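You operate a simulated robot arm through the tools that you are given. There is no shell and no other tool. Be economical: measure what you need, move in short steps, check, and stop when the job is done.

Carry out the task below with a simulated two-armed robot. There is one attempt and no reset: what you move stays moved.

Task
Wipe, wax and buff the dusty middle left patch of the rail.
Fine: on the black and gilt console; wipe with the white pad, wax with it from the open wax pot, buff with the grey rag, all with black band; pad and rag go back; the other patches stay.

It is judged by the outcome, as a careful person would: the job done as asked, and still so three seconds after it is handed in. It fails if anything else is knocked over, pushed out of place, dropped, spilled or broken.

Robot
Two 7-joint arms with two-finger parallel grippers on one trunk, on a base that drives. Base frame: it is fixed to the floor where the robot stands at the start and does not move with it; the origin is under the middle of the robot, x ahead of it, y to its left, z up; the surface under the hand at the start is at about z = 880. Units: mm, rad, N and s.
The left shoulder is at the start at [50, 165, 1130], the right one opposite. With the tool pointing down near the work surface each hand reaches from about 240 to 700 mm from the robot's upright axis, wherever it stands, measured 20 degrees to its own side. Places, roughly: face of the plain panel [400, 900, 1000]; far left patch of the rail [500, 1400, 1000]; far right patch of the rail [500, 400, 1000]; grey rag with black band [500, 1500, 1000]; middle left patch of the rail [400, 1000, 1000]; middle right patch of the rail [400, 800, 1000]; rosette seat by the green lever [400, 1200, 1000]; rosette seat by the yellow lever [400, 600, 1000]; wax pot with black band [400, 1600, 900]; white pad with black band (6x6x4 cm) [500, 100, 900]. Payload 3.91 kg a hand.
The tool frame of a hand sits at the grasp point between the pads (the TCP): z along the fingers, y along the line on which they close. The tips reach 30 mm beyond it. The gripper opens to 110 mm. The fingers are 20 mm wide and 10 mm thick; the gripper's body (48 by 112 mm) begins 55 mm behind the TCP.
Orientation is that of the tool frame in the base frame, as [roll, pitch, yaw] about the fixed x, y, z axes, in that order (R = Rz(yaw) Ry(pitch) Rx(roll)). With the fingers straight down and closing along the base's y, the tool's x points along the base's -x, its y along +y and its z along -z.

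Tools
- The arms move only by the tool send_rows. It takes "left_targets", "right_targets" or both (then of equal length, played together; a hand with none holds still); each is a list of rows, each an object (a shift or turn left out is 0, a gripper value left out holds the last) with "slide": the shift along the tool's x, y, z in mm, a list of three; "angular": the turn, a rotation vector about the tool's x, y, z in rad, a list of three; "fingers": the opening, from 0 (shut) to 1 (fully open). In form: [{"slide": [x, y, z], "angular": [wx, wy, wz], "fingers": fingers}, ...]. A call has 1 to 20 rows; each row shifts and turns the commanded pose from where the row before left it, along the tool's axes as they then stand. Each row takes 0.2 s and may step no farther than 50 mm and 0.15 rad from the row before; otherwise, or with a gripper value out of range, the whole call is refused. A pose out of reach is approached as far as the arm can. The call stops where the force on the tool passes 40 N (or 10 N more than at its start, if that is more) or the arm is blocked; 0.2 s more then pass. Each finger travels about 45 mm/s and halts on what it meets, pressing with about 33 N; the grip force reading is that of the motor and also rises with nothing between the fingers. The clock runs only during rows and for 0.2 s after the last one: add rows that do not move to give the fingers time. It gives the time, the measured TCP pose, the force on the tool (base axes), the opening and the grip force at its end, in the units of the frame above (readings bear some noise), with the torque about the TCP (base axes, N m) and any sound that the robot's microphone picked up.
- Cameras (640 x 400 px; columns grow to the right, rows downward): "scene" is now at [102.6, 17.6, 1312.9]; the picture's right is [0.12, -0.99, 0.00], its down [-0.41, -0.05, -0.91] and it looks along [0.91, 0.11, -0.41] (base axes); focal length 266 px, centre (320, 200). "left" rides on the left gripper at [72, -17, -103] in its tool frame; the picture's right is [0.23, 0.97, 0.00], its down [-0.76, 0.18, -0.62] and it looks along [-0.61, 0.14, 0.78] (tool axes); focal length 222 px, centre (320, 200). "right" rides on the right gripper at [73, 17, -103] in its tool frame; the picture's right is [-0.23, 0.97, 0.00], its down [-0.76, -0.18, -0.62] and it looks along [-0.61, -0.14, 0.78] (tool axes); focal length 222 px, centre (320, 200). There is no depth. A picture from a camera that has moved, and an enlarged one, comes with that camera's place and axes in the base frame and with its lens. The place of the scene camera against the robot may be out by one fixed shift of up to 25 mm in any direction.
- camera(camera): a new picture of that camera. The clock stands still meanwhile.
- slide_trunk(by): slides the trunk up (or, below 0, down) by that many mm; the arms and the scene camera ride with it, the base frame stays. It gives what a move gives, with no picture.
- roll_base(legs): drives the robot by 1 to 6 legs, each [ahead, left, turn to the left] in mm, mm and rad, along the robot's own axes; the way and the turn of a leg run together, so that a leg with both is an arc; at most 1500 mm and 3.142 rad a leg. The arms and the cameras ride along, it lands a little off, and it stops where it bumps. It gives what a move gives.
- aim_head(pan, tilt): turns the head with the scene camera to pan (to the left, within 1.396 rad either way) and tilt (down, from -0.506 to 1.204), counted from straight ahead of the robot. It gives what a move gives.
- enlarge(camera, box): a new picture of the part [left, top, right, bottom] of that camera's present view, enlarged. The clock stands still meanwhile.
- close_job(): hands the job in; it is judged then, once.

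Work in short steps. Places have to be worked out from the pictures, the camera data and where the tool is seen: move nearer, look again, correct. Check each grasp and each placing, and mend what went wrong. You have 120 turns and 100 pictures in all, those below and enlarged ones among them. Open the grippers and draw the arms clear of the work before you hand the job in, unless the task says otherwise; then end with one line.

The tools are called after "Call:" by a JSON object that holds its "fn" and its "kwargs". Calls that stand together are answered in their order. send_rows: Moves the arms, as the interface text tells. Its arguments: {"type":"object","properties":{"left_targets":{"type":"array","items":{"type":"object","properties":{"slide":{"type":"array","items":{"type":"number"}},"angular":{"type":"array","items":{"type":"number"}},"fingers":{"type":"number"}}}},"right_targets":{"type":"array","items":{"type":"object","properties":{"slide":{"type":"array","items":{"type":"number"}},"angular":{"type":"array","items":{"type":"number"}},"fingers":{"type":"number"}}}}},"required":[]} The other tools are called the same way: slide_trunk (by) slides the trunk up or down; roll_base (legs) drives the base; aim_head (pan, tilt) turns the head that bears the scene camera; camera (camera) takes a picture; enlarge (camera, box) takes an enlarged picture of a part of a camera's view; close_job () hands the job in.

At the start:

```text
time_s: 0.0
left_tool_pos: [462.4, 367.1, 1105.6]
left_tool_rot: [-3.14, 0.0, 3.141]
left_wrist_force: [-0.6, -0.9, -0.3]
left_ft_torque: [0.01, 0.03, 0.02]
left_opening: 110.0
left_gripper_force: 0.0
right_tool_pos: [405.4, -94.4, 1185.9]
right_tool_rot: [3.141, 0.001, 3.141]
right_wrist_force: [-0.2, -0.6, 0.1]
right_ft_torque: [0.01, 0.02, 0.01]
right_opening: 110.0
right_gripper_force: 0.1
trunk travel left (down, up): [-350.0, 153.0]
robot x, y, heading: [-0.3, -0.4, -0.005]
head pan, tilt: [0.124, 0.421]
```

scene: 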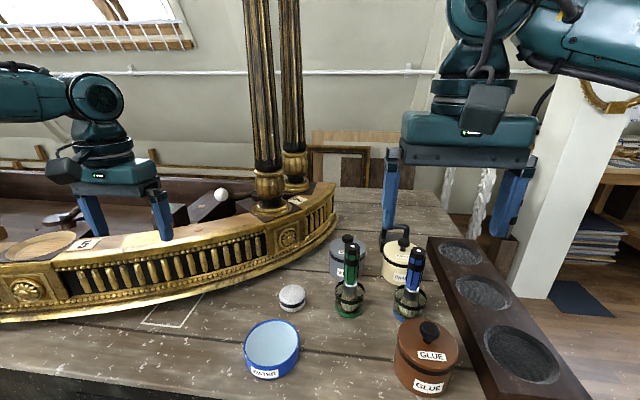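
right: 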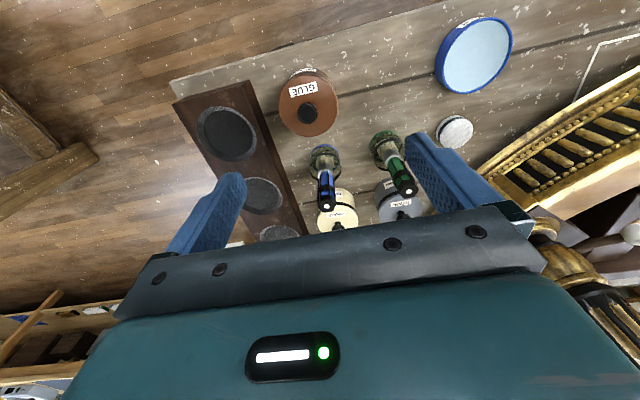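
left: 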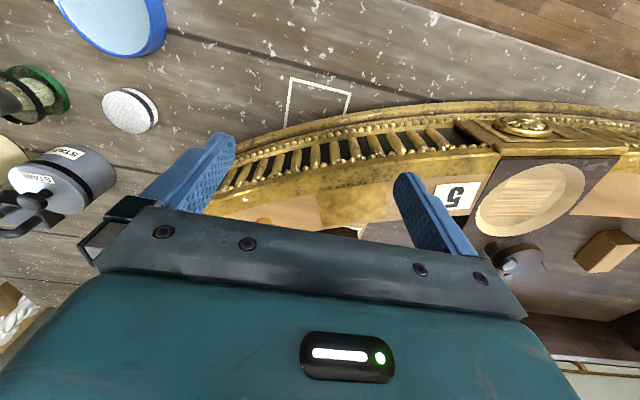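

The white pad shows near (292,297) in the scene picture. I look left along the console to survey the rest.

Call:
{"fn": "aim_head", "kwargs": {"pan": 1.0, "tilt": 0.42}}

Call:
{"fn": "camera", "kwargs": {"camera": "scene"}}

Call:
{"fn": "enlarge", "kwargs": {"camera": "left", "box": [0, 0, 640, 300]}}

```text
time_s: 1.2
left_tool_pos: [462.3, 368.0, 1106.7]
left_tool_rot: [3.14, -0.001, -3.14]
left_wrist_force: [0.0, -0.9, -0.2]
left_ft_torque: [0.03, 0.02, 0.0]
left_opening: 109.9
left_gripper_force: 0.0
right_tool_pos: [406.1, -95.6, 1186.0]
right_tool_rot: [3.141, 0.0, 3.14]
right_wrist_force: [-1.1, 0.3, 0.0]
right_ft_torque: [0.05, 0.01, 0.01]
right_opening: 110.1
right_gripper_force: 0.1
trunk travel left (down, up): [-350.0, 153.0]
robot x, y, heading: [2.9, 0.8, -0.003]
head pan, tilt: [1.0, 0.421]
```

```text
96 pictures are left
camera scene: at [61.0, 83.8, 1313.0], right [0.84, -0.54, 0.0], down [-0.22, -0.34, -0.91], along [0.49, 0.77, -0.41], focal length 266 px, centre (320, 200)
```

scene: 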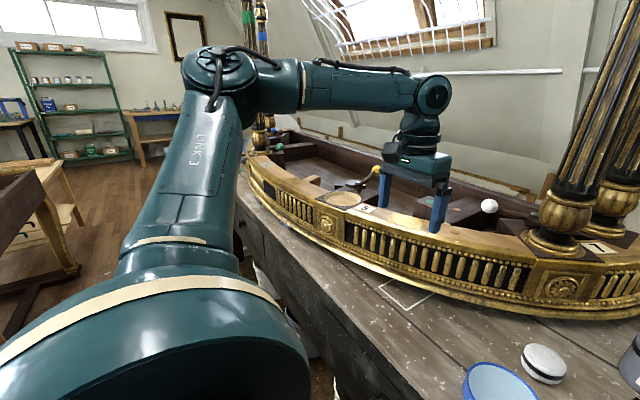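

```text
1.00 times, centred on (320, 150) of left (not enlarged: the box is as wide or as high as the picture)
camera zoom: at [390.6, 351.3, 1209.9], right [-0.23, 0.97, 0.0], down [0.76, 0.18, 0.62], along [0.61, 0.14, -0.78], focal length 222 px, centre (320, 250)
```

zoom: 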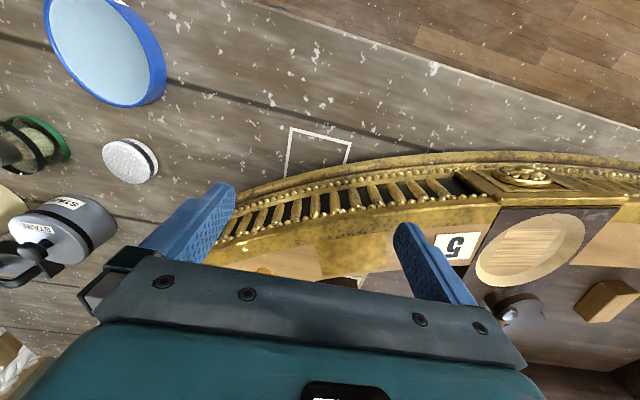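

The pad is at about [530,125]. I bring the right hand (fingers closing along y) over towards it and look.

Call:
{"fn": "send_rows", "kwargs": {"right_targets": [{"slide": [-20, 45, 0]}, {"slide": [-20, 45, 10]}, {"slide": [-20, 45, 20]}, {"slide": [-20, 40, 25]}, {"slide": [-15, 20, 25], "fingers": 0.8}, {}]}}

Call:
{"fn": "camera", "kwargs": {"camera": "right"}}

```text
refused: row 2 steps farther than a row can; nothing moved
```

```text
94 pictures are left
camera right: at [331.9, -78.0, 1290.3], right [0.23, 0.97, 0.0], down [0.76, -0.18, 0.62], along [0.61, -0.14, -0.78], focal length 222 px, centre (320, 200)
```

right: 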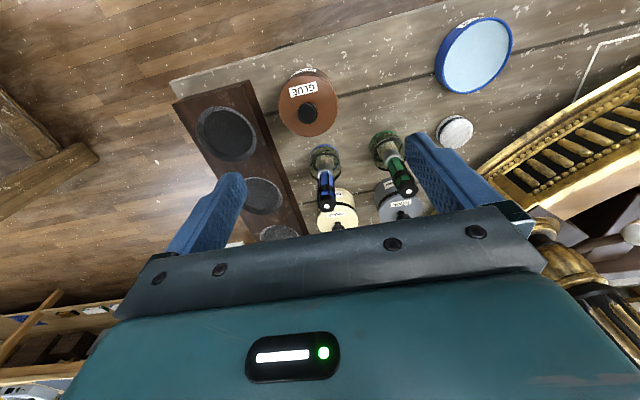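

The step was too long; I resend with smaller steps.

Call:
{"fn": "send_rows", "kwargs": {"right_targets": [{"slide": [-18, 38, 0]}, {"slide": [-18, 38, 15]}, {"slide": [-18, 38, 18]}, {"slide": [-18, 38, 18]}, {"slide": [-18, 38, 18], "fingers": 0.8}, {"slide": [0, 5, 15]}, {}]}}

Call:
{"fn": "camera", "kwargs": {"camera": "right"}}

```text
time_s: 2.8
left_tool_pos: [461.1, 368.6, 1106.4]
left_tool_rot: [3.14, 0.0, 3.141]
left_wrist_force: [0.0, 0.6, -0.9]
left_ft_torque: [-0.07, 0.0, -0.02]
left_opening: 109.9
left_gripper_force: 0.1
right_tool_pos: [496.8, 99.6, 1101.4]
right_tool_rot: [-3.141, 0.0, 3.141]
right_wrist_force: [0.4, -0.1, 0.2]
right_ft_torque: [0.0, 0.01, 0.03]
right_opening: 88.0
right_gripper_force: 0.1
trunk travel left (down, up): [-350.0, 153.0]
robot x, y, heading: [-0.3, 1.6, -0.001]
head pan, tilt: [1.0, 0.421]
```

```text
93 pictures are left
camera right: at [422.5, 117.3, 1205.9], right [0.23, 0.97, 0.0], down [0.76, -0.18, 0.62], along [0.61, -0.14, -0.78], focal length 222 px, centre (320, 200)
```

right: 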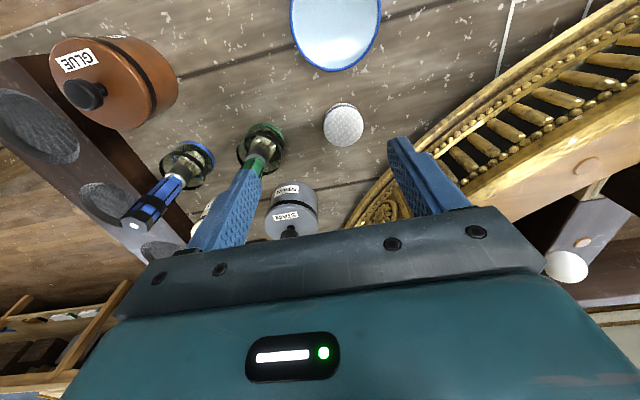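

The pad's centre works out to [531,125], with clear room around it for the fingers. I descend to just above it and look again.

Call:
{"fn": "send_rows", "kwargs": {"right_targets": [{"slide": [-17, 13, 20]}, {"slide": [-17, 13, 30]}, {"slide": [0, 0, 45]}, {"slide": [0, 0, 40]}, {}]}}

Call:
{"fn": "camera", "kwargs": {"camera": "right"}}

```text
time_s: 4.0
left_tool_pos: [463.0, 367.9, 1105.6]
left_tool_rot: [3.141, -0.001, -3.141]
left_wrist_force: [0.1, 0.0, -0.1]
left_ft_torque: [-0.02, 0.0, -0.01]
left_opening: 109.9
left_gripper_force: 0.0
right_tool_pos: [529.1, 122.5, 964.8]
right_tool_rot: [-3.141, 0.002, 3.139]
right_wrist_force: [0.2, 0.0, 0.2]
right_ft_torque: [0.0, 0.02, 0.02]
right_opening: 87.9
right_gripper_force: 0.1
right hand out of reach, approached as far as the arm can: row 2
trunk travel left (down, up): [-350.0, 153.0]
robot x, y, heading: [0.9, -1.8, 0.005]
head pan, tilt: [1.0, 0.421]
```

```text
92 pictures are left
camera right: at [455.6, 139.9, 1069.8], right [0.23, 0.97, 0.0], down [0.76, -0.18, 0.62], along [0.61, -0.14, -0.78], focal length 222 px, centre (320, 200)
```

right: 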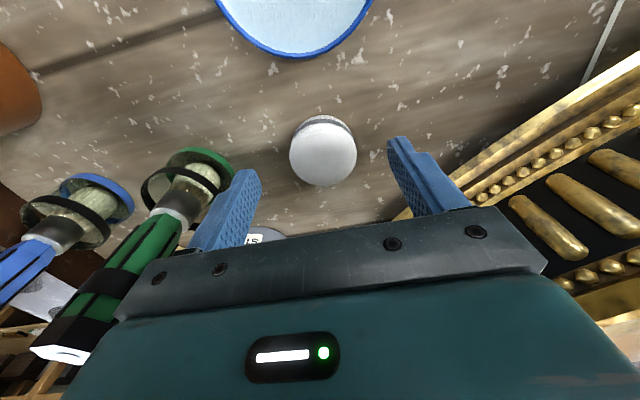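

The pad lies at [534,126], centred between the fingers. I go down to TCP z about 925 and close.

Call:
{"fn": "send_rows", "kwargs": {"right_targets": [{"slide": [-4, 3, 20]}, {"slide": [0, 0, 18]}, {"fingers": 0.5}, {"fingers": 0.2}, {"fingers": 0.2}, {"fingers": 0.2}]}}

Call:
{"fn": "camera", "kwargs": {"camera": "right"}}

```text
time_s: 5.4
left_tool_pos: [462.5, 368.3, 1106.6]
left_tool_rot: [-3.141, 0.0, 3.141]
left_wrist_force: [0.7, -0.5, 0.4]
left_ft_torque: [0.01, 0.05, -0.02]
left_opening: 110.2
left_gripper_force: 0.2
right_tool_pos: [534.6, 126.6, 927.8]
right_tool_rot: [3.141, 0.0, 3.141]
right_wrist_force: [0.4, -0.4, -0.2]
right_ft_torque: [0.03, -0.04, 0.0]
right_opening: 51.3
right_gripper_force: 33.0
trunk travel left (down, up): [-350.0, 153.0]
robot x, y, heading: [-2.3, 5.6, 0.001]
head pan, tilt: [1.0, 0.421]
```

```text
91 pictures are left
camera right: at [459.8, 143.0, 1032.2], right [0.23, 0.97, 0.0], down [0.76, -0.18, 0.62], along [0.61, -0.14, -0.78], focal length 222 px, centre (320, 200)
```

right: 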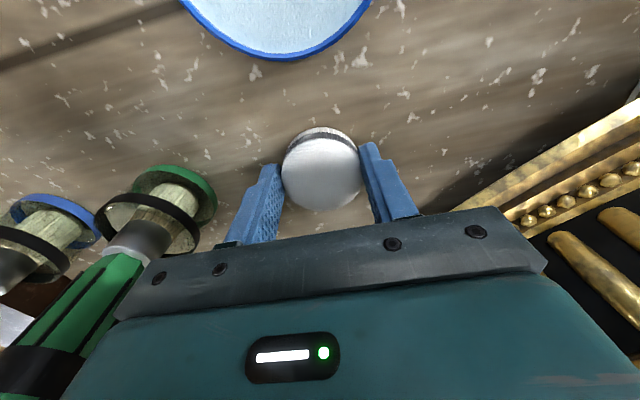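

The pad is held at 51 mm width; its home is TCP [534.6,126.6,928]. I lift it and pull it in.

Call:
{"fn": "send_rows", "kwargs": {"right_targets": [{"slide": [0, 0, -30]}, {"slide": [0, 0, -45]}, {"slide": [0, 0, -45]}, {"slide": [20, -20, -40]}, {"slide": [20, -40, -20]}, {"slide": [20, -40, -20]}, {"slide": [20, -40, -20]}, {"slide": [20, -40, 0]}, {"slide": [20, -40, 0]}, {}]}}

Call:
{"fn": "camera", "kwargs": {"camera": "right"}}

```text
time_s: 7.6
left_tool_pos: [462.5, 368.1, 1106.0]
left_tool_rot: [-3.141, 0.0, -3.141]
left_wrist_force: [0.4, 0.6, 0.0]
left_ft_torque: [-0.04, -0.02, 0.01]
left_opening: 110.0
left_gripper_force: 0.0
right_tool_pos: [414.9, -100.0, 1149.3]
right_tool_rot: [-3.141, -0.001, 3.139]
right_wrist_force: [0.5, 1.2, -0.1]
right_ft_torque: [-0.04, -0.01, -0.04]
right_opening: 51.4
right_gripper_force: 32.7
right hand out of reach, approached as far as the arm can: row 3
trunk travel left (down, up): [-350.0, 153.0]
robot x, y, heading: [-4.6, 1.9, 0.002]
head pan, tilt: [1.0, 0.421]
```

```text
90 pictures are left
camera right: at [340.5, -83.6, 1252.8], right [0.23, 0.97, 0.0], down [0.76, -0.18, 0.62], along [0.61, -0.14, -0.78], focal length 222 px, centre (320, 200)
```

right: 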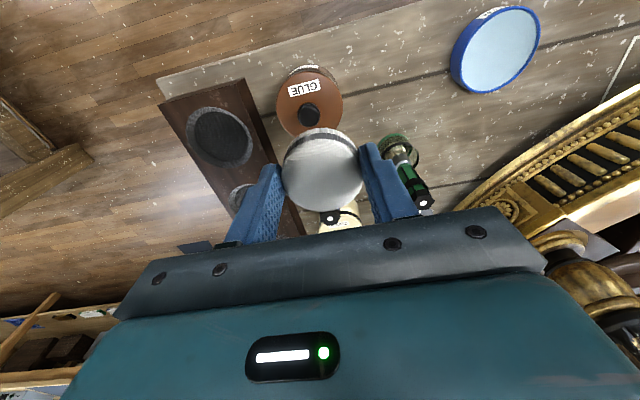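

The pad is held well. I raise and retract the left hand, then drive left toward the patch.

Call:
{"fn": "send_rows", "kwargs": {"left_targets": [{"slide": [20, 0, -40]}, {"slide": [20, 0, -40]}, {"slide": [20, 0, -40]}, {"slide": [20, 0, -20]}]}}

Call:
{"fn": "roll_base", "kwargs": {"legs": [[0, 700, 0]]}}

Call:
{"fn": "aim_head", "kwargs": {"pan": 0.5, "tilt": 0.6}}

Call:
{"fn": "camera", "kwargs": {"camera": "scene"}}

Call:
{"fn": "camera", "kwargs": {"camera": "left"}}

```text
time_s: 8.6
left_tool_pos: [381.7, 367.4, 1245.4]
left_tool_rot: [-3.142, 0.0, -3.141]
left_wrist_force: [0.5, 0.1, -0.1]
left_ft_torque: [-0.04, -0.02, 0.05]
left_opening: 110.1
left_gripper_force: 0.0
right_tool_pos: [413.8, -100.5, 1148.5]
right_tool_rot: [3.142, 0.002, 3.141]
right_wrist_force: [-0.3, -0.4, -0.2]
right_ft_torque: [0.01, 0.01, -0.01]
right_opening: 51.6
right_gripper_force: 32.9
trunk travel left (down, up): [-350.0, 153.0]
robot x, y, heading: [5.4, 3.0, 0.0]
head pan, tilt: [1.0, 0.421]
```

```text
time_s: 15.1
left_tool_pos: [382.9, 1061.1, 1245.8]
left_tool_rot: [-3.142, 0.0, 3.141]
left_wrist_force: [-0.1, -0.2, 0.3]
left_ft_torque: [0.01, -0.04, -0.02]
left_opening: 110.2
left_gripper_force: 0.0
right_tool_pos: [415.0, 592.5, 1147.2]
right_tool_rot: [3.141, 0.0, 3.138]
right_wrist_force: [-0.2, 0.6, -0.4]
right_ft_torque: [0.03, 0.02, 0.0]
right_opening: 51.5
right_gripper_force: 32.8
trunk travel left (down, up): [-350.0, 153.0]
robot x, y, heading: [2.8, 693.1, 0.0]
head pan, tilt: [1.0, 0.421]
```

```text
time_s: 16.0
left_tool_pos: [382.4, 1060.4, 1244.8]
left_tool_rot: [-3.141, 0.0, 3.138]
left_wrist_force: [-0.2, 0.7, 0.3]
left_ft_torque: [0.0, 0.01, -0.03]
left_opening: 110.0
left_gripper_force: 0.0
right_tool_pos: [414.4, 593.4, 1147.4]
right_tool_rot: [3.141, -0.001, 3.137]
right_wrist_force: [-1.1, 0.8, -0.4]
right_ft_torque: [0.0, -0.01, 0.01]
right_opening: 51.2
right_gripper_force: 32.8
trunk travel left (down, up): [-350.0, 153.0]
robot x, y, heading: [1.1, 694.3, -0.005]
head pan, tilt: [0.499, 0.6]
```

```text
89 pictures are left
camera scene: at [89.4, 742.3, 1296.7], right [0.48, -0.88, 0.0], down [-0.5, -0.27, -0.83], along [0.73, 0.39, -0.56], focal length 266 px, centre (320, 200)
```

scene: 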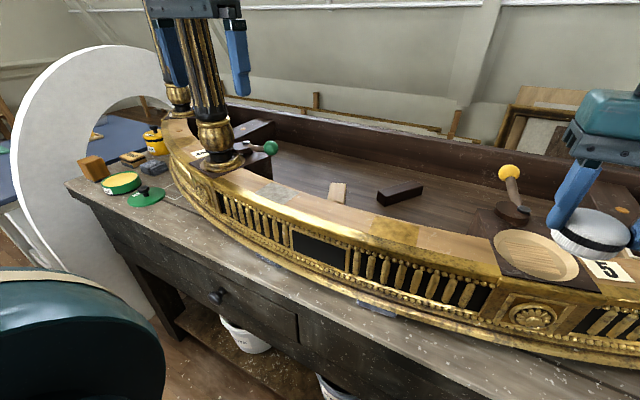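

```text
88 pictures are left
camera left: at [311.4, 1044.4, 1349.4], right [-0.23, 0.97, 0.0], down [0.76, 0.18, 0.62], along [0.61, 0.14, -0.78], focal length 222 px, centre (320, 200)
```

left: 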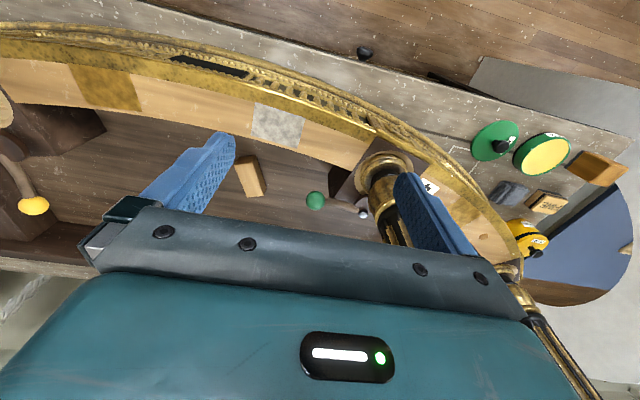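

The dusty grey patch on top of the rail is at about [451,1008,1000]. I enlarge the left end to identify the pots and rag.

Call:
{"fn": "enlarge", "kwargs": {"camera": "scene", "box": [70, 100, 310, 250]}}

Call:
{"fn": "enlarge", "kwargs": {"camera": "left", "box": [400, 80, 640, 230]}}

```text
2.67 times, centred on (190, 175) of scene
camera zoom: at [89.4, 742.3, 1296.7], right [0.48, -0.88, 0.0], down [-0.5, -0.27, -0.83], along [0.73, 0.39, -0.56], focal length 709 px, centre (667, 267)
```

zoom: 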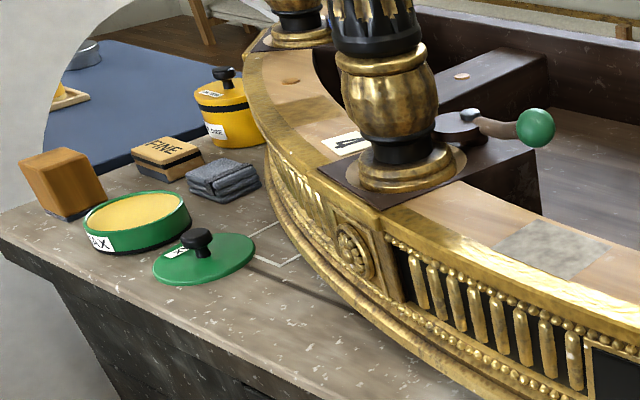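

```text
2.67 times, centred on (520, 155) of left
camera zoom: at [311.4, 1044.4, 1349.4], right [-0.23, 0.97, 0.0], down [0.76, 0.18, 0.62], along [0.61, 0.14, -0.78], focal length 592 px, centre (-213, 320)
```

zoom: 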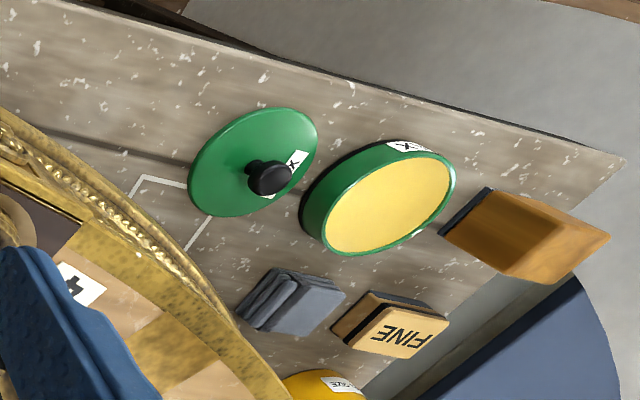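

The open green WAX tin has a black band at its foot and the folded grey rag lies beside it. I tuck the left hand in further to clear the column and drive left so that the right hand faces the patch.

Call:
{"fn": "send_rows", "kwargs": {"left_targets": [{"slide": [40, 0, 0]}, {"slide": [40, -20, 0]}, {}]}}

Call:
{"fn": "roll_base", "kwargs": {"legs": [[0, 420, 0]]}}

Call:
{"fn": "aim_head", "kwargs": {"pan": -0.3, "tilt": 0.6}}

Call:
{"fn": "camera", "kwargs": {"camera": "scene"}}

Call:
{"fn": "camera", "kwargs": {"camera": "right"}}

Call:
{"fn": "camera", "kwargs": {"camera": "left"}}

```text
time_s: 16.8
left_tool_pos: [302.7, 1040.9, 1244.6]
left_tool_rot: [-3.14, -0.002, -3.141]
left_wrist_force: [0.3, 0.0, 0.8]
left_ft_torque: [0.01, 0.0, -0.02]
left_opening: 109.7
left_gripper_force: 0.1
right_tool_pos: [414.9, 592.7, 1149.0]
right_tool_rot: [-3.141, 0.001, 3.138]
right_wrist_force: [0.4, -0.1, -0.3]
right_ft_torque: [-0.01, -0.02, -0.02]
right_opening: 51.1
right_gripper_force: 32.8
trunk travel left (down, up): [-350.0, 153.0]
robot x, y, heading: [-1.3, 697.2, -0.003]
head pan, tilt: [0.499, 0.6]
```

```text
time_s: 21.1
left_tool_pos: [304.5, 1459.5, 1245.0]
left_tool_rot: [3.141, 0.0, 3.14]
left_wrist_force: [-0.8, 0.1, 0.3]
left_ft_torque: [-0.04, -0.01, 0.01]
left_opening: 109.9
left_gripper_force: 0.1
right_tool_pos: [416.0, 1011.2, 1148.9]
right_tool_rot: [-3.141, 0.0, 3.138]
right_wrist_force: [0.2, -0.6, -1.1]
right_ft_torque: [0.0, -0.02, -0.01]
right_opening: 51.2
right_gripper_force: 32.9
trunk travel left (down, up): [-350.0, 153.0]
robot x, y, heading: [3.8, 1112.9, -0.003]
head pan, tilt: [0.499, 0.6]
```

```text
time_s: 22.2
left_tool_pos: [303.0, 1458.5, 1245.6]
left_tool_rot: [-3.141, 0.001, 3.14]
left_wrist_force: [0.1, -0.4, -0.1]
left_ft_torque: [-0.03, -0.01, -0.01]
left_opening: 110.0
left_gripper_force: 0.1
right_tool_pos: [416.6, 1011.0, 1147.3]
right_tool_rot: [-3.141, 0.0, 3.139]
right_wrist_force: [-0.2, 1.1, -0.7]
right_ft_torque: [-0.05, 0.02, -0.01]
right_opening: 51.1
right_gripper_force: 32.9
trunk travel left (down, up): [-350.0, 153.0]
robot x, y, heading: [3.6, 1111.1, -0.004]
head pan, tilt: [-0.3, 0.6]
```

```text
85 pictures are left
camera scene: at [97.1, 1092.0, 1296.7], right [-0.3, -0.95, 0.0], down [-0.54, 0.17, -0.83], along [0.79, -0.25, -0.56], focal length 266 px, centre (320, 200)
```

scene: 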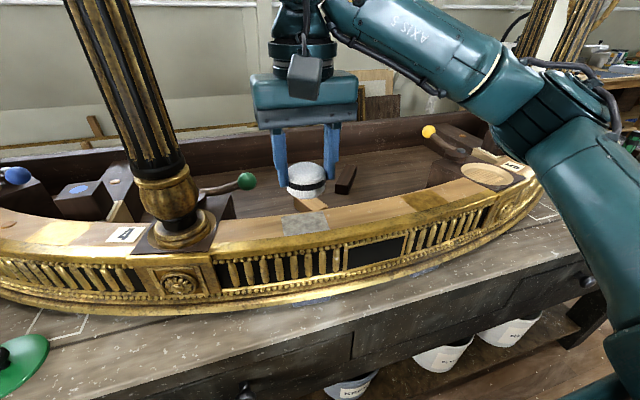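

```text
84 pictures are left
camera right: at [342.1, 1027.7, 1252.8], right [0.23, 0.97, 0.0], down [0.76, -0.18, 0.62], along [0.61, -0.14, -0.78], focal length 222 px, centre (320, 200)
```

right: 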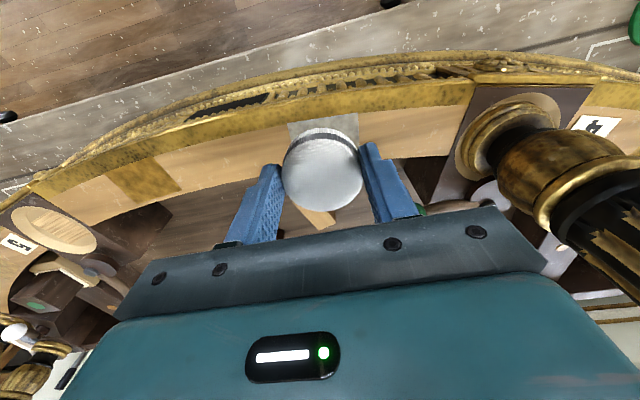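

```text
83 pictures are left
camera left: at [232.3, 1442.7, 1349.5], right [-0.23, 0.97, 0.0], down [0.76, 0.18, 0.62], along [0.61, 0.14, -0.78], focal length 222 px, centre (320, 200)
```

left: 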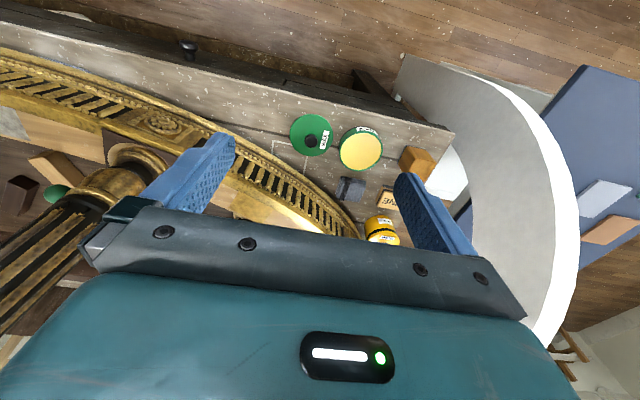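

The patch spans about x 425–485, y 967–1050 (z ≈ 1000). I move the pad above its centre and approach slowly.

Call:
{"fn": "send_rows", "kwargs": {"right_targets": [{"slide": [-20, 0, 20]}, {"slide": [-18, -3, 30]}, {"slide": [0, 0, 25]}, {}]}}

Call:
{"fn": "camera", "kwargs": {"camera": "scene"}}

Call:
{"fn": "camera", "kwargs": {"camera": "right"}}

```text
time_s: 23.2
left_tool_pos: [302.8, 1458.4, 1245.1]
left_tool_rot: [-3.141, 0.0, 3.141]
left_wrist_force: [0.0, -0.2, 0.1]
left_ft_torque: [0.01, -0.01, -0.01]
left_opening: 110.2
left_gripper_force: 0.0
right_tool_pos: [454.9, 1007.6, 1073.5]
right_tool_rot: [3.141, 0.004, 3.137]
right_wrist_force: [2.3, -1.4, 9.7]
right_ft_torque: [-0.1, -0.04, -0.01]
right_opening: 51.6
right_gripper_force: 33.3
trunk travel left (down, up): [-350.0, 153.0]
robot x, y, heading: [1.5, 1113.3, 0.002]
head pan, tilt: [-0.3, 0.6]
```

```text
82 pictures are left
camera scene: at [96.6, 1091.9, 1296.9], right [-0.3, -0.95, 0.0], down [-0.54, 0.17, -0.83], along [0.79, -0.25, -0.56], focal length 266 px, centre (320, 200)
```

scene: 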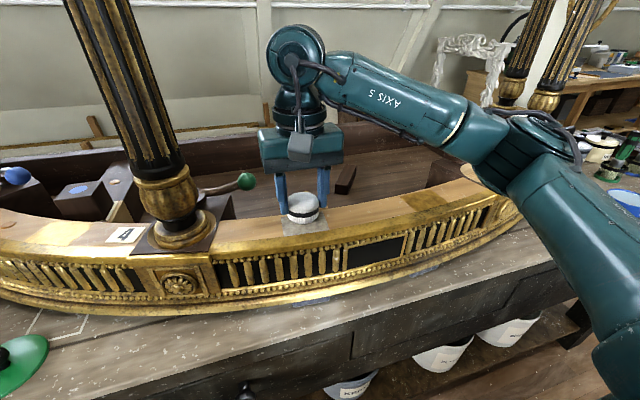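

```text
81 pictures are left
camera right: at [380.3, 1024.6, 1178.8], right [0.23, 0.97, 0.0], down [0.76, -0.18, 0.63], along [0.61, -0.14, -0.78], focal length 222 px, centre (320, 200)
```

right: 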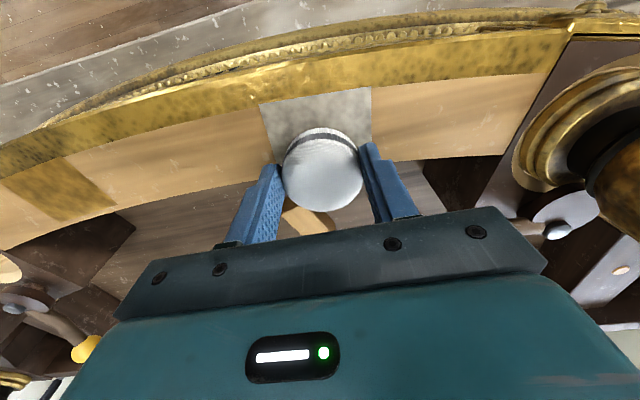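

The pad already rests on the rail with about 10 N, so the rail top is at z ≈ 1026 and the patch spans about x 414–472, y 975–1050. I wipe it in three strokes along y.

Call:
{"fn": "send_rows", "kwargs": {"right_targets": [{"slide": [-2, -15, 0]}, {"slide": [-2, -15, 0]}, {"slide": [0, 14, 0]}, {"slide": [0, 14, 0]}, {"slide": [0, 14, 0]}, {"slide": [0, 14, 0]}, {"slide": [0, 14, 0]}, {"slide": [14, 0, 0]}, {"slide": [0, -14, 0]}, {"slide": [0, -14, 0]}, {"slide": [0, -14, 0]}, {"slide": [0, -14, 0]}, {"slide": [0, -14, 0]}, {"slide": [13, 0, 0]}, {"slide": [0, 14, 0]}, {"slide": [0, 14, 0]}, {"slide": [0, 14, 0]}, {"slide": [0, 14, 0]}, {"slide": [0, 14, 0]}, {}]}}

Call:
{"fn": "camera", "kwargs": {"camera": "right"}}

```text
time_s: 27.4
left_tool_pos: [303.6, 1458.8, 1245.8]
left_tool_rot: [3.141, 0.002, 3.14]
left_wrist_force: [0.5, -0.9, 0.4]
left_ft_torque: [-0.02, 0.02, 0.0]
left_opening: 109.8
left_gripper_force: 0.1
right_tool_pos: [430.0, 1047.3, 1074.8]
right_tool_rot: [3.141, 0.002, 3.14]
right_wrist_force: [-1.6, -4.3, 11.6]
right_ft_torque: [-0.37, -0.02, -0.05]
right_opening: 51.2
right_gripper_force: 33.6
trunk travel left (down, up): [-350.0, 153.0]
robot x, y, heading: [4.0, 1111.7, -0.002]
head pan, tilt: [-0.3, 0.6]
```

```text
80 pictures are left
camera right: at [356.2, 1064.3, 1178.6], right [0.23, 0.97, 0.0], down [0.76, -0.18, 0.62], along [0.61, -0.14, -0.78], focal length 222 px, centre (320, 200)
```

right: 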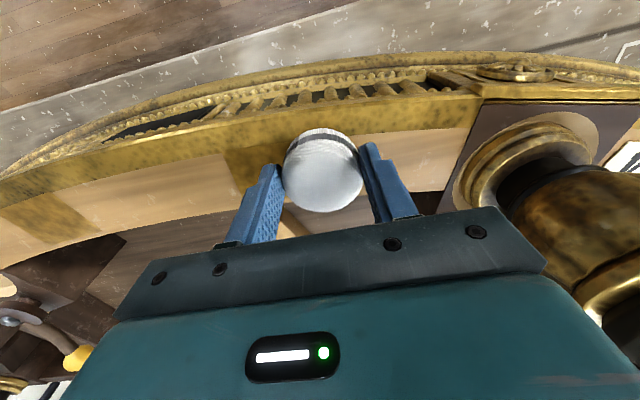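

The dust is coming off and the patch now looks gilded. I lift and look at the whole patch.

Call:
{"fn": "send_rows", "kwargs": {"right_targets": [{"slide": [0, 0, -30]}, {"slide": [20, 0, -40]}, {"slide": [30, 0, -20]}, {}]}}

Call:
{"fn": "enlarge", "kwargs": {"camera": "right", "box": [200, 60, 440, 210]}}

Call:
{"fn": "enlarge", "kwargs": {"camera": "scene", "box": [240, 150, 400, 250]}}

```text
time_s: 28.4
left_tool_pos: [304.8, 1458.5, 1245.1]
left_tool_rot: [-3.141, 0.0, 3.141]
left_wrist_force: [-0.2, -0.6, 0.4]
left_ft_torque: [0.01, 0.05, 0.02]
left_opening: 110.0
left_gripper_force: 0.2
right_tool_pos: [380.7, 1047.3, 1162.8]
right_tool_rot: [-3.141, 0.0, 3.137]
right_wrist_force: [-0.9, 0.0, -0.5]
right_ft_torque: [-0.01, 0.0, 0.04]
right_opening: 51.2
right_gripper_force: 32.9
trunk travel left (down, up): [-350.0, 153.0]
robot x, y, heading: [-0.3, 1115.0, -0.001]
head pan, tilt: [-0.3, 0.6]
```

```text
2.67 times, centred on (320, 135) of right
camera zoom: at [308.0, 1065.3, 1268.5], right [0.23, 0.97, 0.0], down [0.76, -0.18, 0.62], along [0.61, -0.14, -0.78], focal length 592 px, centre (320, 373)
```

zoom: 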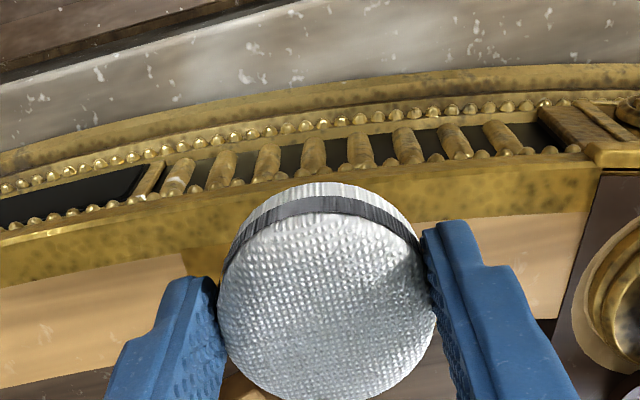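

```text
4.00 times, centred on (320, 200) of scene
camera zoom: at [97.3, 1091.9, 1296.6], right [-0.3, -0.95, 0.0], down [-0.54, 0.17, -0.82], along [0.79, -0.25, -0.57], focal length 1064 px, centre (320, 200)
```

zoom: 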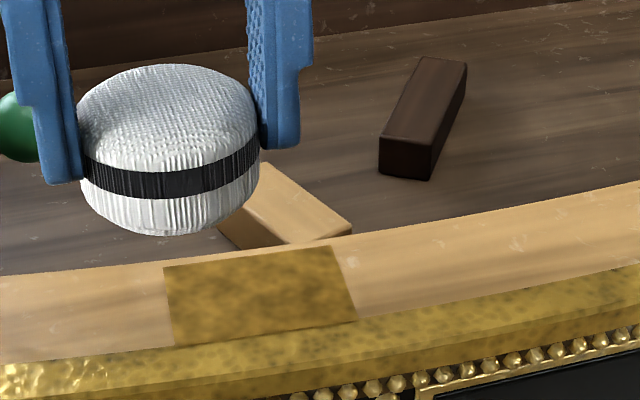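

The whole patch is cleaned evenly. Before moving to the wax tin I look left to judge the clearance to the white arch.

Call:
{"fn": "aim_head", "kwargs": {"pan": 0.75, "tilt": 0.6}}

Call:
{"fn": "camera", "kwargs": {"camera": "scene"}}

Call:
{"fn": "enlarge", "kwargs": {"camera": "left", "box": [240, 60, 480, 210]}}

```text
time_s: 29.7
left_tool_pos: [304.3, 1459.1, 1246.0]
left_tool_rot: [3.141, 0.0, 3.139]
left_wrist_force: [-0.1, 0.3, 0.4]
left_ft_torque: [0.0, 0.0, -0.01]
left_opening: 110.2
left_gripper_force: 0.0
right_tool_pos: [380.3, 1048.4, 1165.2]
right_tool_rot: [3.141, 0.0, 3.138]
right_wrist_force: [0.3, -0.4, -0.2]
right_ft_torque: [0.03, 0.0, -0.01]
right_opening: 51.1
right_gripper_force: 33.1
trunk travel left (down, up): [-350.0, 153.0]
robot x, y, heading: [3.5, 1115.1, -0.001]
head pan, tilt: [0.75, 0.6]
```

```text
77 pictures are left
camera scene: at [77.5, 1178.3, 1296.7], right [0.68, -0.73, 0.0], down [-0.41, -0.38, -0.83], along [0.61, 0.56, -0.56], focal length 266 px, centre (320, 200)
```

scene: 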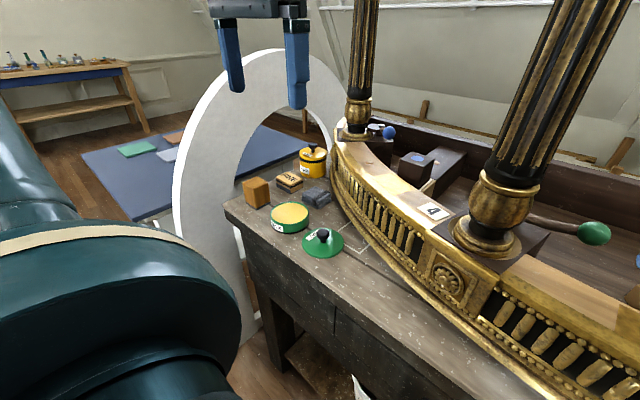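

```text
2.67 times, centred on (360, 135) of left
camera zoom: at [232.3, 1442.7, 1349.5], right [-0.23, 0.97, 0.0], down [0.76, 0.18, 0.62], along [0.61, 0.14, -0.78], focal length 592 px, centre (213, 373)
```

zoom: 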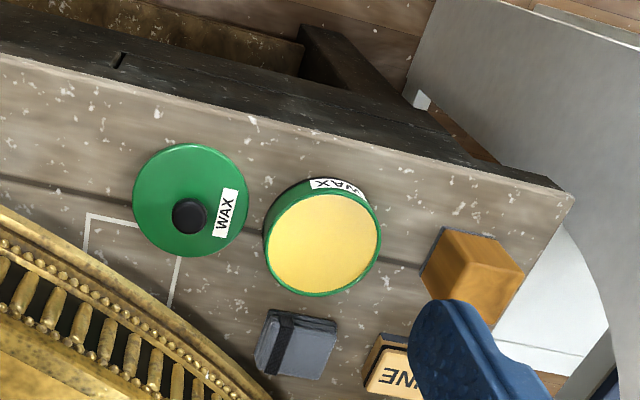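

The rag carries the black band; the tin is at about [428,1578]. I back off slightly, drive left and turn left about 0.84 rad so that the right hand faces the tin while the left arm stays clear of the arch.

Call:
{"fn": "roll_base", "kwargs": {"legs": [[-60, 0, 0], [0, 200, 0], [0, 0, 0.84]]}}

Call:
{"fn": "aim_head", "kwargs": {"pan": -0.2, "tilt": 0.7}}

Call:
{"fn": "camera", "kwargs": {"camera": "scene"}}

Call:
{"fn": "camera", "kwargs": {"camera": "right"}}

```text
time_s: 34.8
left_tool_pos: [-114.9, 1769.2, 1244.7]
left_tool_rot: [-3.141, 0.001, -2.301]
left_wrist_force: [0.3, -0.2, 0.2]
left_ft_torque: [0.01, 0.03, 0.0]
left_opening: 109.8
left_gripper_force: 0.0
right_tool_pos: [242.7, 1554.6, 1163.7]
right_tool_rot: [3.14, 0.001, -2.303]
right_wrist_force: [-0.1, 0.8, -0.1]
right_ft_torque: [-0.01, -0.01, 0.01]
right_opening: 51.2
right_gripper_force: 32.6
trunk travel left (down, up): [-350.0, 153.0]
robot x, y, heading: [-57.7, 1311.1, 0.842]
head pan, tilt: [0.75, 0.6]
```

```text
time_s: 36.0
left_tool_pos: [-116.5, 1768.4, 1245.1]
left_tool_rot: [3.141, 0.001, -2.3]
left_wrist_force: [-0.8, 0.4, 0.8]
left_ft_torque: [0.03, -0.01, 0.04]
left_opening: 110.0
left_gripper_force: 0.1
right_tool_pos: [244.5, 1553.9, 1163.9]
right_tool_rot: [-3.142, -0.001, -2.299]
right_wrist_force: [-0.3, 0.4, 0.0]
right_ft_torque: [0.03, 0.03, 0.05]
right_opening: 51.3
right_gripper_force: 33.0
trunk travel left (down, up): [-350.0, 153.0]
robot x, y, heading: [-57.1, 1312.7, 0.84]
head pan, tilt: [-0.201, 0.7]
```

```text
75 pictures are left
camera scene: at [11.7, 1391.2, 1288.1], right [0.6, -0.8, 0.0], down [-0.52, -0.39, -0.77], along [0.61, 0.46, -0.64], focal length 266 px, centre (320, 200)
```

scene: 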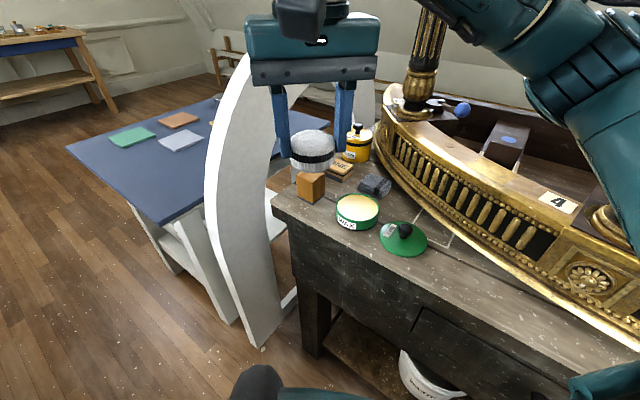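

```text
74 pictures are left
camera right: at [180.7, 1511.1, 1268.4], right [-0.57, 0.82, 0.0], down [0.64, 0.45, 0.62], along [0.51, 0.36, -0.78], focal length 222 px, centre (320, 200)
```

right: 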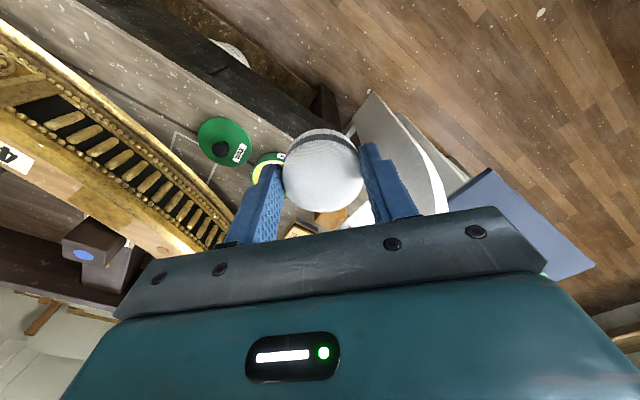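

I move the pad towards a point just short of the tin, a little lower.

Call:
{"fn": "send_rows", "kwargs": {"right_targets": [{"slide": [-27, -28, 0]}, {"slide": [-27, -28, 10]}, {"slide": [-27, -28, 20]}, {"slide": [-27, -28, 25]}, {"slide": [0, 0, 20]}, {}]}}

Call:
{"fn": "camera", "kwargs": {"camera": "right"}}

Call:
{"fn": "enlarge", "kwargs": {"camera": "scene", "box": [260, 100, 500, 250]}}

```text
time_s: 37.5
left_tool_pos: [-115.4, 1769.0, 1245.3]
left_tool_rot: [-3.141, 0.0, -2.299]
left_wrist_force: [0.1, -0.6, 0.6]
left_ft_torque: [0.01, -0.03, 0.0]
left_opening: 109.7
left_gripper_force: 0.0
right_tool_pos: [399.0, 1559.5, 1089.2]
right_tool_rot: [3.141, 0.0, -2.302]
right_wrist_force: [-0.6, 0.0, -0.8]
right_ft_torque: [-0.01, 0.01, 0.04]
right_opening: 51.3
right_gripper_force: 33.0
trunk travel left (down, up): [-350.0, 153.0]
robot x, y, heading: [-56.8, 1313.4, 0.842]
head pan, tilt: [-0.201, 0.7]
```

```text
73 pictures are left
camera right: at [336.2, 1517.2, 1193.5], right [-0.57, 0.82, 0.0], down [0.64, 0.45, 0.62], along [0.51, 0.36, -0.78], focal length 222 px, centre (320, 200)
```

right: 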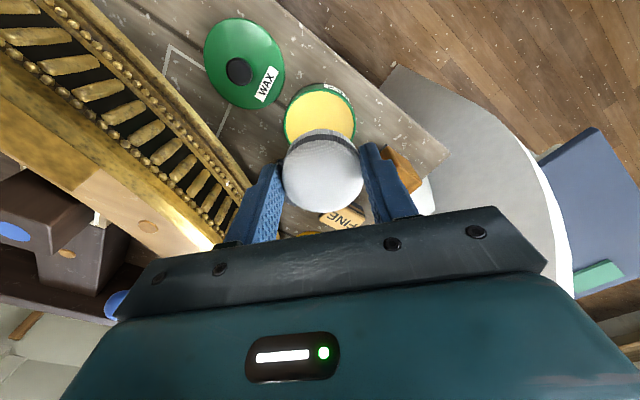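

```text
2.67 times, centred on (380, 175) of scene
camera zoom: at [11.8, 1391.1, 1288.0], right [0.6, -0.8, 0.0], down [-0.52, -0.38, -0.76], along [0.61, 0.46, -0.64], focal length 709 px, centre (160, 267)
```

zoom: 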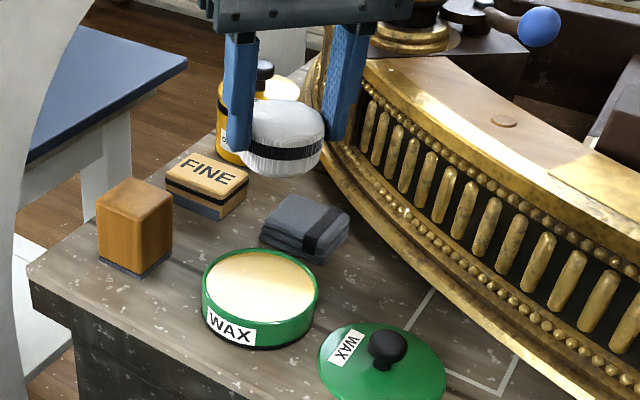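

The tin's centre checks out at about [428,1578]. I move above it, lower part way, and check in the pictures.

Call:
{"fn": "send_rows", "kwargs": {"right_targets": [{"slide": [-17, -5, 15]}, {"slide": [-16, -4, 25]}, {"slide": [0, 0, 35]}, {"slide": [0, 0, 20]}, {}]}}

Call:
{"fn": "camera", "kwargs": {"camera": "right"}}

Call:
{"fn": "enlarge", "kwargs": {"camera": "scene", "box": [260, 120, 500, 270]}}

```text
time_s: 38.6
left_tool_pos: [-116.3, 1768.8, 1246.6]
left_tool_rot: [-3.141, 0.0, -2.299]
left_wrist_force: [-0.5, 0.2, -0.2]
left_ft_torque: [0.0, -0.01, -0.01]
left_opening: 109.9
left_gripper_force: 0.1
right_tool_pos: [426.8, 1577.5, 994.5]
right_tool_rot: [-3.142, 0.0, -2.302]
right_wrist_force: [0.9, -0.3, -0.1]
right_ft_torque: [-0.01, 0.01, 0.0]
right_opening: 51.4
right_gripper_force: 33.4
trunk travel left (down, up): [-350.0, 153.0]
robot x, y, heading: [-55.5, 1311.0, 0.843]
head pan, tilt: [-0.201, 0.7]
```

```text
71 pictures are left
camera right: at [365.1, 1535.2, 1098.4], right [-0.57, 0.82, 0.0], down [0.64, 0.45, 0.62], along [0.51, 0.36, -0.78], focal length 222 px, centre (320, 200)
```

right: 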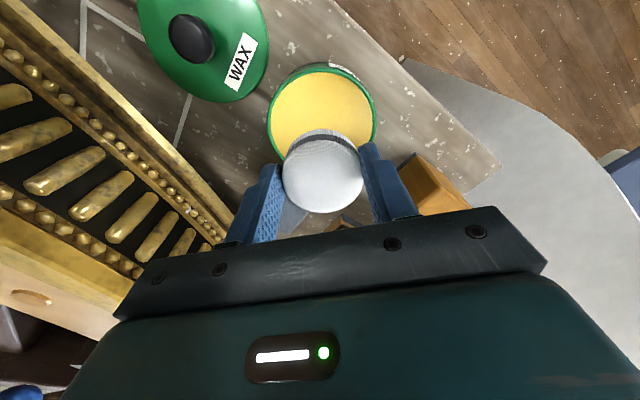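

```text
2.67 times, centred on (380, 195) of scene
camera zoom: at [11.7, 1391.1, 1288.1], right [0.6, -0.8, 0.0], down [-0.52, -0.38, -0.76], along [0.61, 0.46, -0.64], focal length 709 px, centre (160, 213)
```

zoom: 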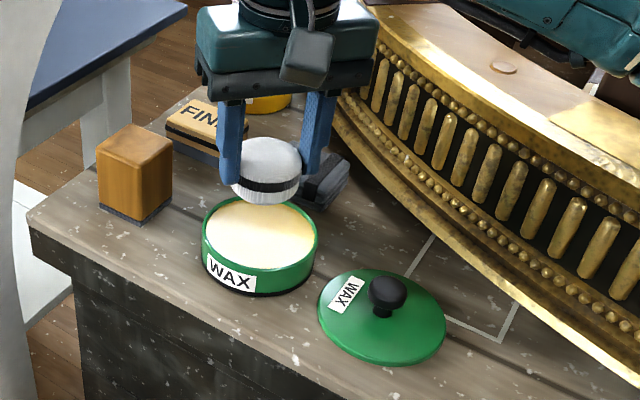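

The pad is over the tin within a few mm. I correct slightly and lower in small steps.

Call:
{"fn": "send_rows", "kwargs": {"right_targets": [{"slide": [-2, 3, 15]}, {"slide": [0, 0, 10]}, {"slide": [0, 0, 6]}, {}]}}

Call:
{"fn": "camera", "kwargs": {"camera": "right"}}

```text
time_s: 39.6
left_tool_pos: [-115.0, 1768.8, 1245.4]
left_tool_rot: [3.14, -0.001, -2.299]
left_wrist_force: [0.3, -0.8, 0.6]
left_ft_torque: [-0.01, -0.03, 0.01]
left_opening: 110.2
left_gripper_force: 0.0
right_tool_pos: [427.3, 1582.5, 962.7]
right_tool_rot: [-3.141, -0.001, -2.303]
right_wrist_force: [-0.4, -0.4, -0.2]
right_ft_torque: [-0.02, -0.02, 0.06]
right_opening: 51.0
right_gripper_force: 33.2
trunk travel left (down, up): [-350.0, 153.0]
robot x, y, heading: [-60.8, 1312.3, 0.838]
head pan, tilt: [-0.201, 0.7]
```

```text
69 pictures are left
camera right: at [364.0, 1538.9, 1067.5], right [-0.57, 0.82, 0.0], down [0.64, 0.45, 0.62], along [0.51, 0.36, -0.78], focal length 222 px, centre (320, 200)
```

right: 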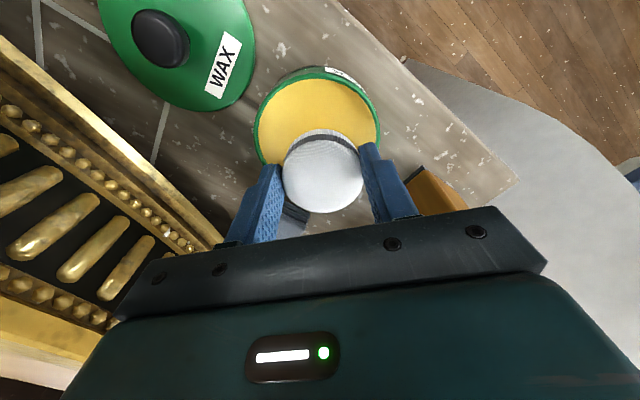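

Well centred over the wax. I lower in 3 mm steps until the force shows contact.

Call:
{"fn": "send_rows", "kwargs": {"right_targets": [{"slide": [0, 0, 3]}, {"slide": [0, 0, 3]}, {"slide": [0, 0, 3]}, {}]}}

```text
time_s: 40.6
left_tool_pos: [-116.4, 1768.2, 1245.6]
left_tool_rot: [-3.141, 0.0, -2.3]
left_wrist_force: [1.2, -0.5, 0.6]
left_ft_torque: [-0.02, 0.01, 0.01]
left_opening: 110.0
left_gripper_force: 0.1
right_tool_pos: [425.7, 1581.2, 955.9]
right_tool_rot: [-3.141, 0.002, -2.301]
right_wrist_force: [1.2, 0.5, 5.1]
right_ft_torque: [-0.05, -0.05, -0.02]
right_opening: 51.2
right_gripper_force: 32.7
trunk travel left (down, up): [-350.0, 153.0]
robot x, y, heading: [-57.0, 1315.7, 0.839]
head pan, tilt: [-0.201, 0.7]
```

Contact with the wax at 5 N. I press 1 mm more with a slight twist and lift straight up.

Call:
{"fn": "send_rows", "kwargs": {"right_targets": [{"slide": [0, 0, 1]}, {"angular": [0, 0, 0.1]}, {"angular": [0, 0, -0.1]}, {}, {"slide": [0, 0, -20]}, {"slide": [0, 0, -30]}, {"slide": [0, 0, -40]}, {"slide": [10, 0, -40]}, {}]}}

Call:
{"fn": "enlarge", "kwargs": {"camera": "scene", "box": [260, 80, 500, 230]}}

```text
time_s: 42.6
left_tool_pos: [-114.6, 1769.4, 1244.8]
left_tool_rot: [3.141, 0.0, -2.302]
left_wrist_force: [0.2, -0.1, -0.1]
left_ft_torque: [-0.01, 0.02, 0.0]
left_opening: 109.7
left_gripper_force: 0.1
right_tool_pos: [420.7, 1573.5, 1084.4]
right_tool_rot: [3.142, 0.0, -2.301]
right_wrist_force: [0.1, -0.4, 0.0]
right_ft_torque: [0.01, -0.01, -0.01]
right_opening: 51.4
right_gripper_force: 32.9
trunk travel left (down, up): [-350.0, 153.0]
robot x, y, heading: [-56.7, 1310.2, 0.843]
head pan, tilt: [-0.201, 0.7]
```

```text
2.67 times, centred on (380, 155) of scene
camera zoom: at [11.9, 1391.2, 1288.0], right [0.6, -0.8, 0.0], down [-0.52, -0.38, -0.76], along [0.61, 0.46, -0.64], focal length 709 px, centre (160, 320)
```

zoom: 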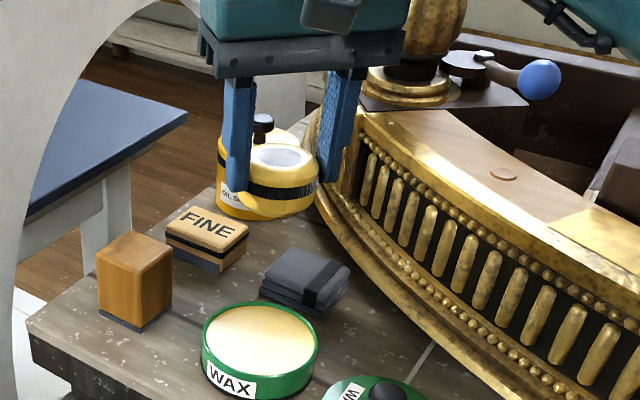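

The pad is now loaded with yellow wax and the tin is undisturbed. I retract the hand and drive back to the patch.

Call:
{"fn": "send_rows", "kwargs": {"right_targets": [{"slide": [0, 0, -40]}, {"slide": [26, 24, -20]}, {"slide": [26, 24, -20]}, {"slide": [26, 24, 0]}, {"slide": [26, 24, 0]}, {"slide": [26, 24, 0]}, {}]}}

Call:
{"fn": "roll_base", "kwargs": {"legs": [[0, 0, -0.84], [0, -200, 0], [60, 0, 0]]}}

Call:
{"fn": "aim_head", "kwargs": {"pan": -0.3, "tilt": 0.6}}

Call:
{"fn": "camera", "kwargs": {"camera": "scene"}}

```text
time_s: 44.2
left_tool_pos: [-115.4, 1769.3, 1245.7]
left_tool_rot: [3.141, 0.0, -2.3]
left_wrist_force: [-0.5, 0.3, -0.3]
left_ft_torque: [0.03, 0.04, -0.01]
left_opening: 110.0
left_gripper_force: 0.1
right_tool_pos: [242.8, 1555.8, 1163.1]
right_tool_rot: [-3.141, 0.0, -2.302]
right_wrist_force: [-0.3, -0.2, -0.2]
right_ft_torque: [-0.01, 0.0, -0.01]
right_opening: 51.3
right_gripper_force: 33.0
trunk travel left (down, up): [-350.0, 153.0]
robot x, y, heading: [-54.3, 1313.4, 0.841]
head pan, tilt: [-0.201, 0.7]
```

```text
time_s: 49.4
left_tool_pos: [304.1, 1458.4, 1244.3]
left_tool_rot: [3.141, -0.001, -3.142]
left_wrist_force: [-0.2, 0.1, 0.0]
left_ft_torque: [-0.02, 0.0, 0.0]
left_opening: 110.2
left_gripper_force: 0.1
right_tool_pos: [385.8, 1048.9, 1161.8]
right_tool_rot: [-3.141, 0.0, 3.139]
right_wrist_force: [-0.3, -0.3, -0.6]
right_ft_torque: [-0.01, 0.03, 0.02]
right_opening: 51.5
right_gripper_force: 33.3
trunk travel left (down, up): [-350.0, 153.0]
robot x, y, heading: [2.7, 1111.5, 0.004]
head pan, tilt: [-0.201, 0.7]
```

```text
time_s: 50.1
left_tool_pos: [304.4, 1458.8, 1245.8]
left_tool_rot: [-3.141, 0.0, -3.141]
left_wrist_force: [-0.6, 0.3, 0.7]
left_ft_torque: [0.01, 0.0, -0.02]
left_opening: 109.9
left_gripper_force: 0.0
right_tool_pos: [385.8, 1048.1, 1162.1]
right_tool_rot: [-3.141, 0.0, 3.139]
right_wrist_force: [0.0, -0.2, -0.1]
right_ft_torque: [-0.01, -0.03, 0.02]
right_opening: 51.3
right_gripper_force: 33.0
trunk travel left (down, up): [-350.0, 153.0]
robot x, y, heading: [1.0, 1110.9, -0.002]
head pan, tilt: [-0.3, 0.6]
```

```text
67 pictures are left
camera scene: at [97.1, 1091.0, 1296.7], right [-0.3, -0.96, 0.0], down [-0.54, 0.17, -0.82], along [0.79, -0.24, -0.57], focal length 266 px, centre (320, 200)
```

scene: 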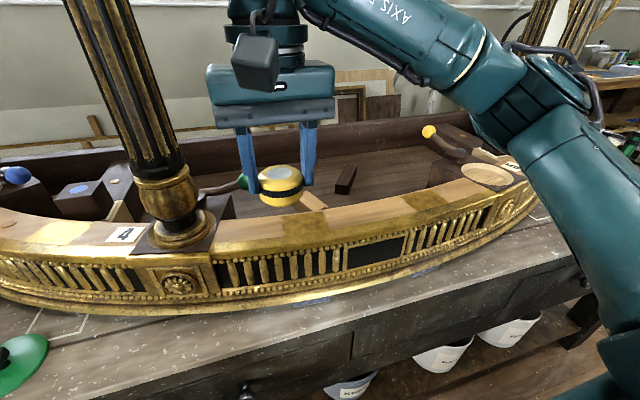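

The pad is yellow with wax. I place it at the corner of the patch and start lightly.

Call:
{"fn": "send_rows", "kwargs": {"right_targets": [{"slide": [-24.4, -23.3, 20]}, {"slide": [-24.4, -23.3, 30]}, {"slide": [-24.4, -23.3, 28]}, {"slide": [0, 0, 8]}, {"slide": [0, 0, 4]}, {}]}}

```text
time_s: 51.5
left_tool_pos: [303.5, 1458.7, 1245.4]
left_tool_rot: [-3.141, 0.0, -3.14]
left_wrist_force: [0.1, -0.5, 0.2]
left_ft_torque: [0.0, 0.01, -0.01]
left_opening: 110.0
left_gripper_force: 0.1
right_tool_pos: [457.7, 978.3, 1073.4]
right_tool_rot: [3.141, 0.0, 3.141]
right_wrist_force: [0.2, 0.1, -0.5]
right_ft_torque: [-0.02, -0.02, -0.01]
right_opening: 51.3
right_gripper_force: 33.0
trunk travel left (down, up): [-350.0, 153.0]
robot x, y, heading: [2.4, 1110.2, -0.003]
head pan, tilt: [-0.3, 0.6]
```

Not quite touching yet; 3 mm more, then the three strokes.

Call:
{"fn": "send_rows", "kwargs": {"right_targets": [{"slide": [0, 0, 1.5]}, {"slide": [0, 0, 1.5]}, {}]}}

```text
time_s: 52.3
left_tool_pos: [301.8, 1458.4, 1246.6]
left_tool_rot: [-3.142, 0.001, 3.142]
left_wrist_force: [0.1, 0.6, -0.4]
left_ft_torque: [-0.01, 0.02, 0.0]
left_opening: 109.7
left_gripper_force: 0.0
right_tool_pos: [457.2, 978.6, 1073.6]
right_tool_rot: [3.14, 0.006, 3.139]
right_wrist_force: [2.3, -3.2, 24.3]
right_ft_torque: [-0.49, 0.01, 0.03]
right_opening: 51.4
right_gripper_force: 33.3
trunk travel left (down, up): [-350.0, 153.0]
robot x, y, heading: [3.8, 1109.5, 0.002]
head pan, tilt: [-0.3, 0.6]
```

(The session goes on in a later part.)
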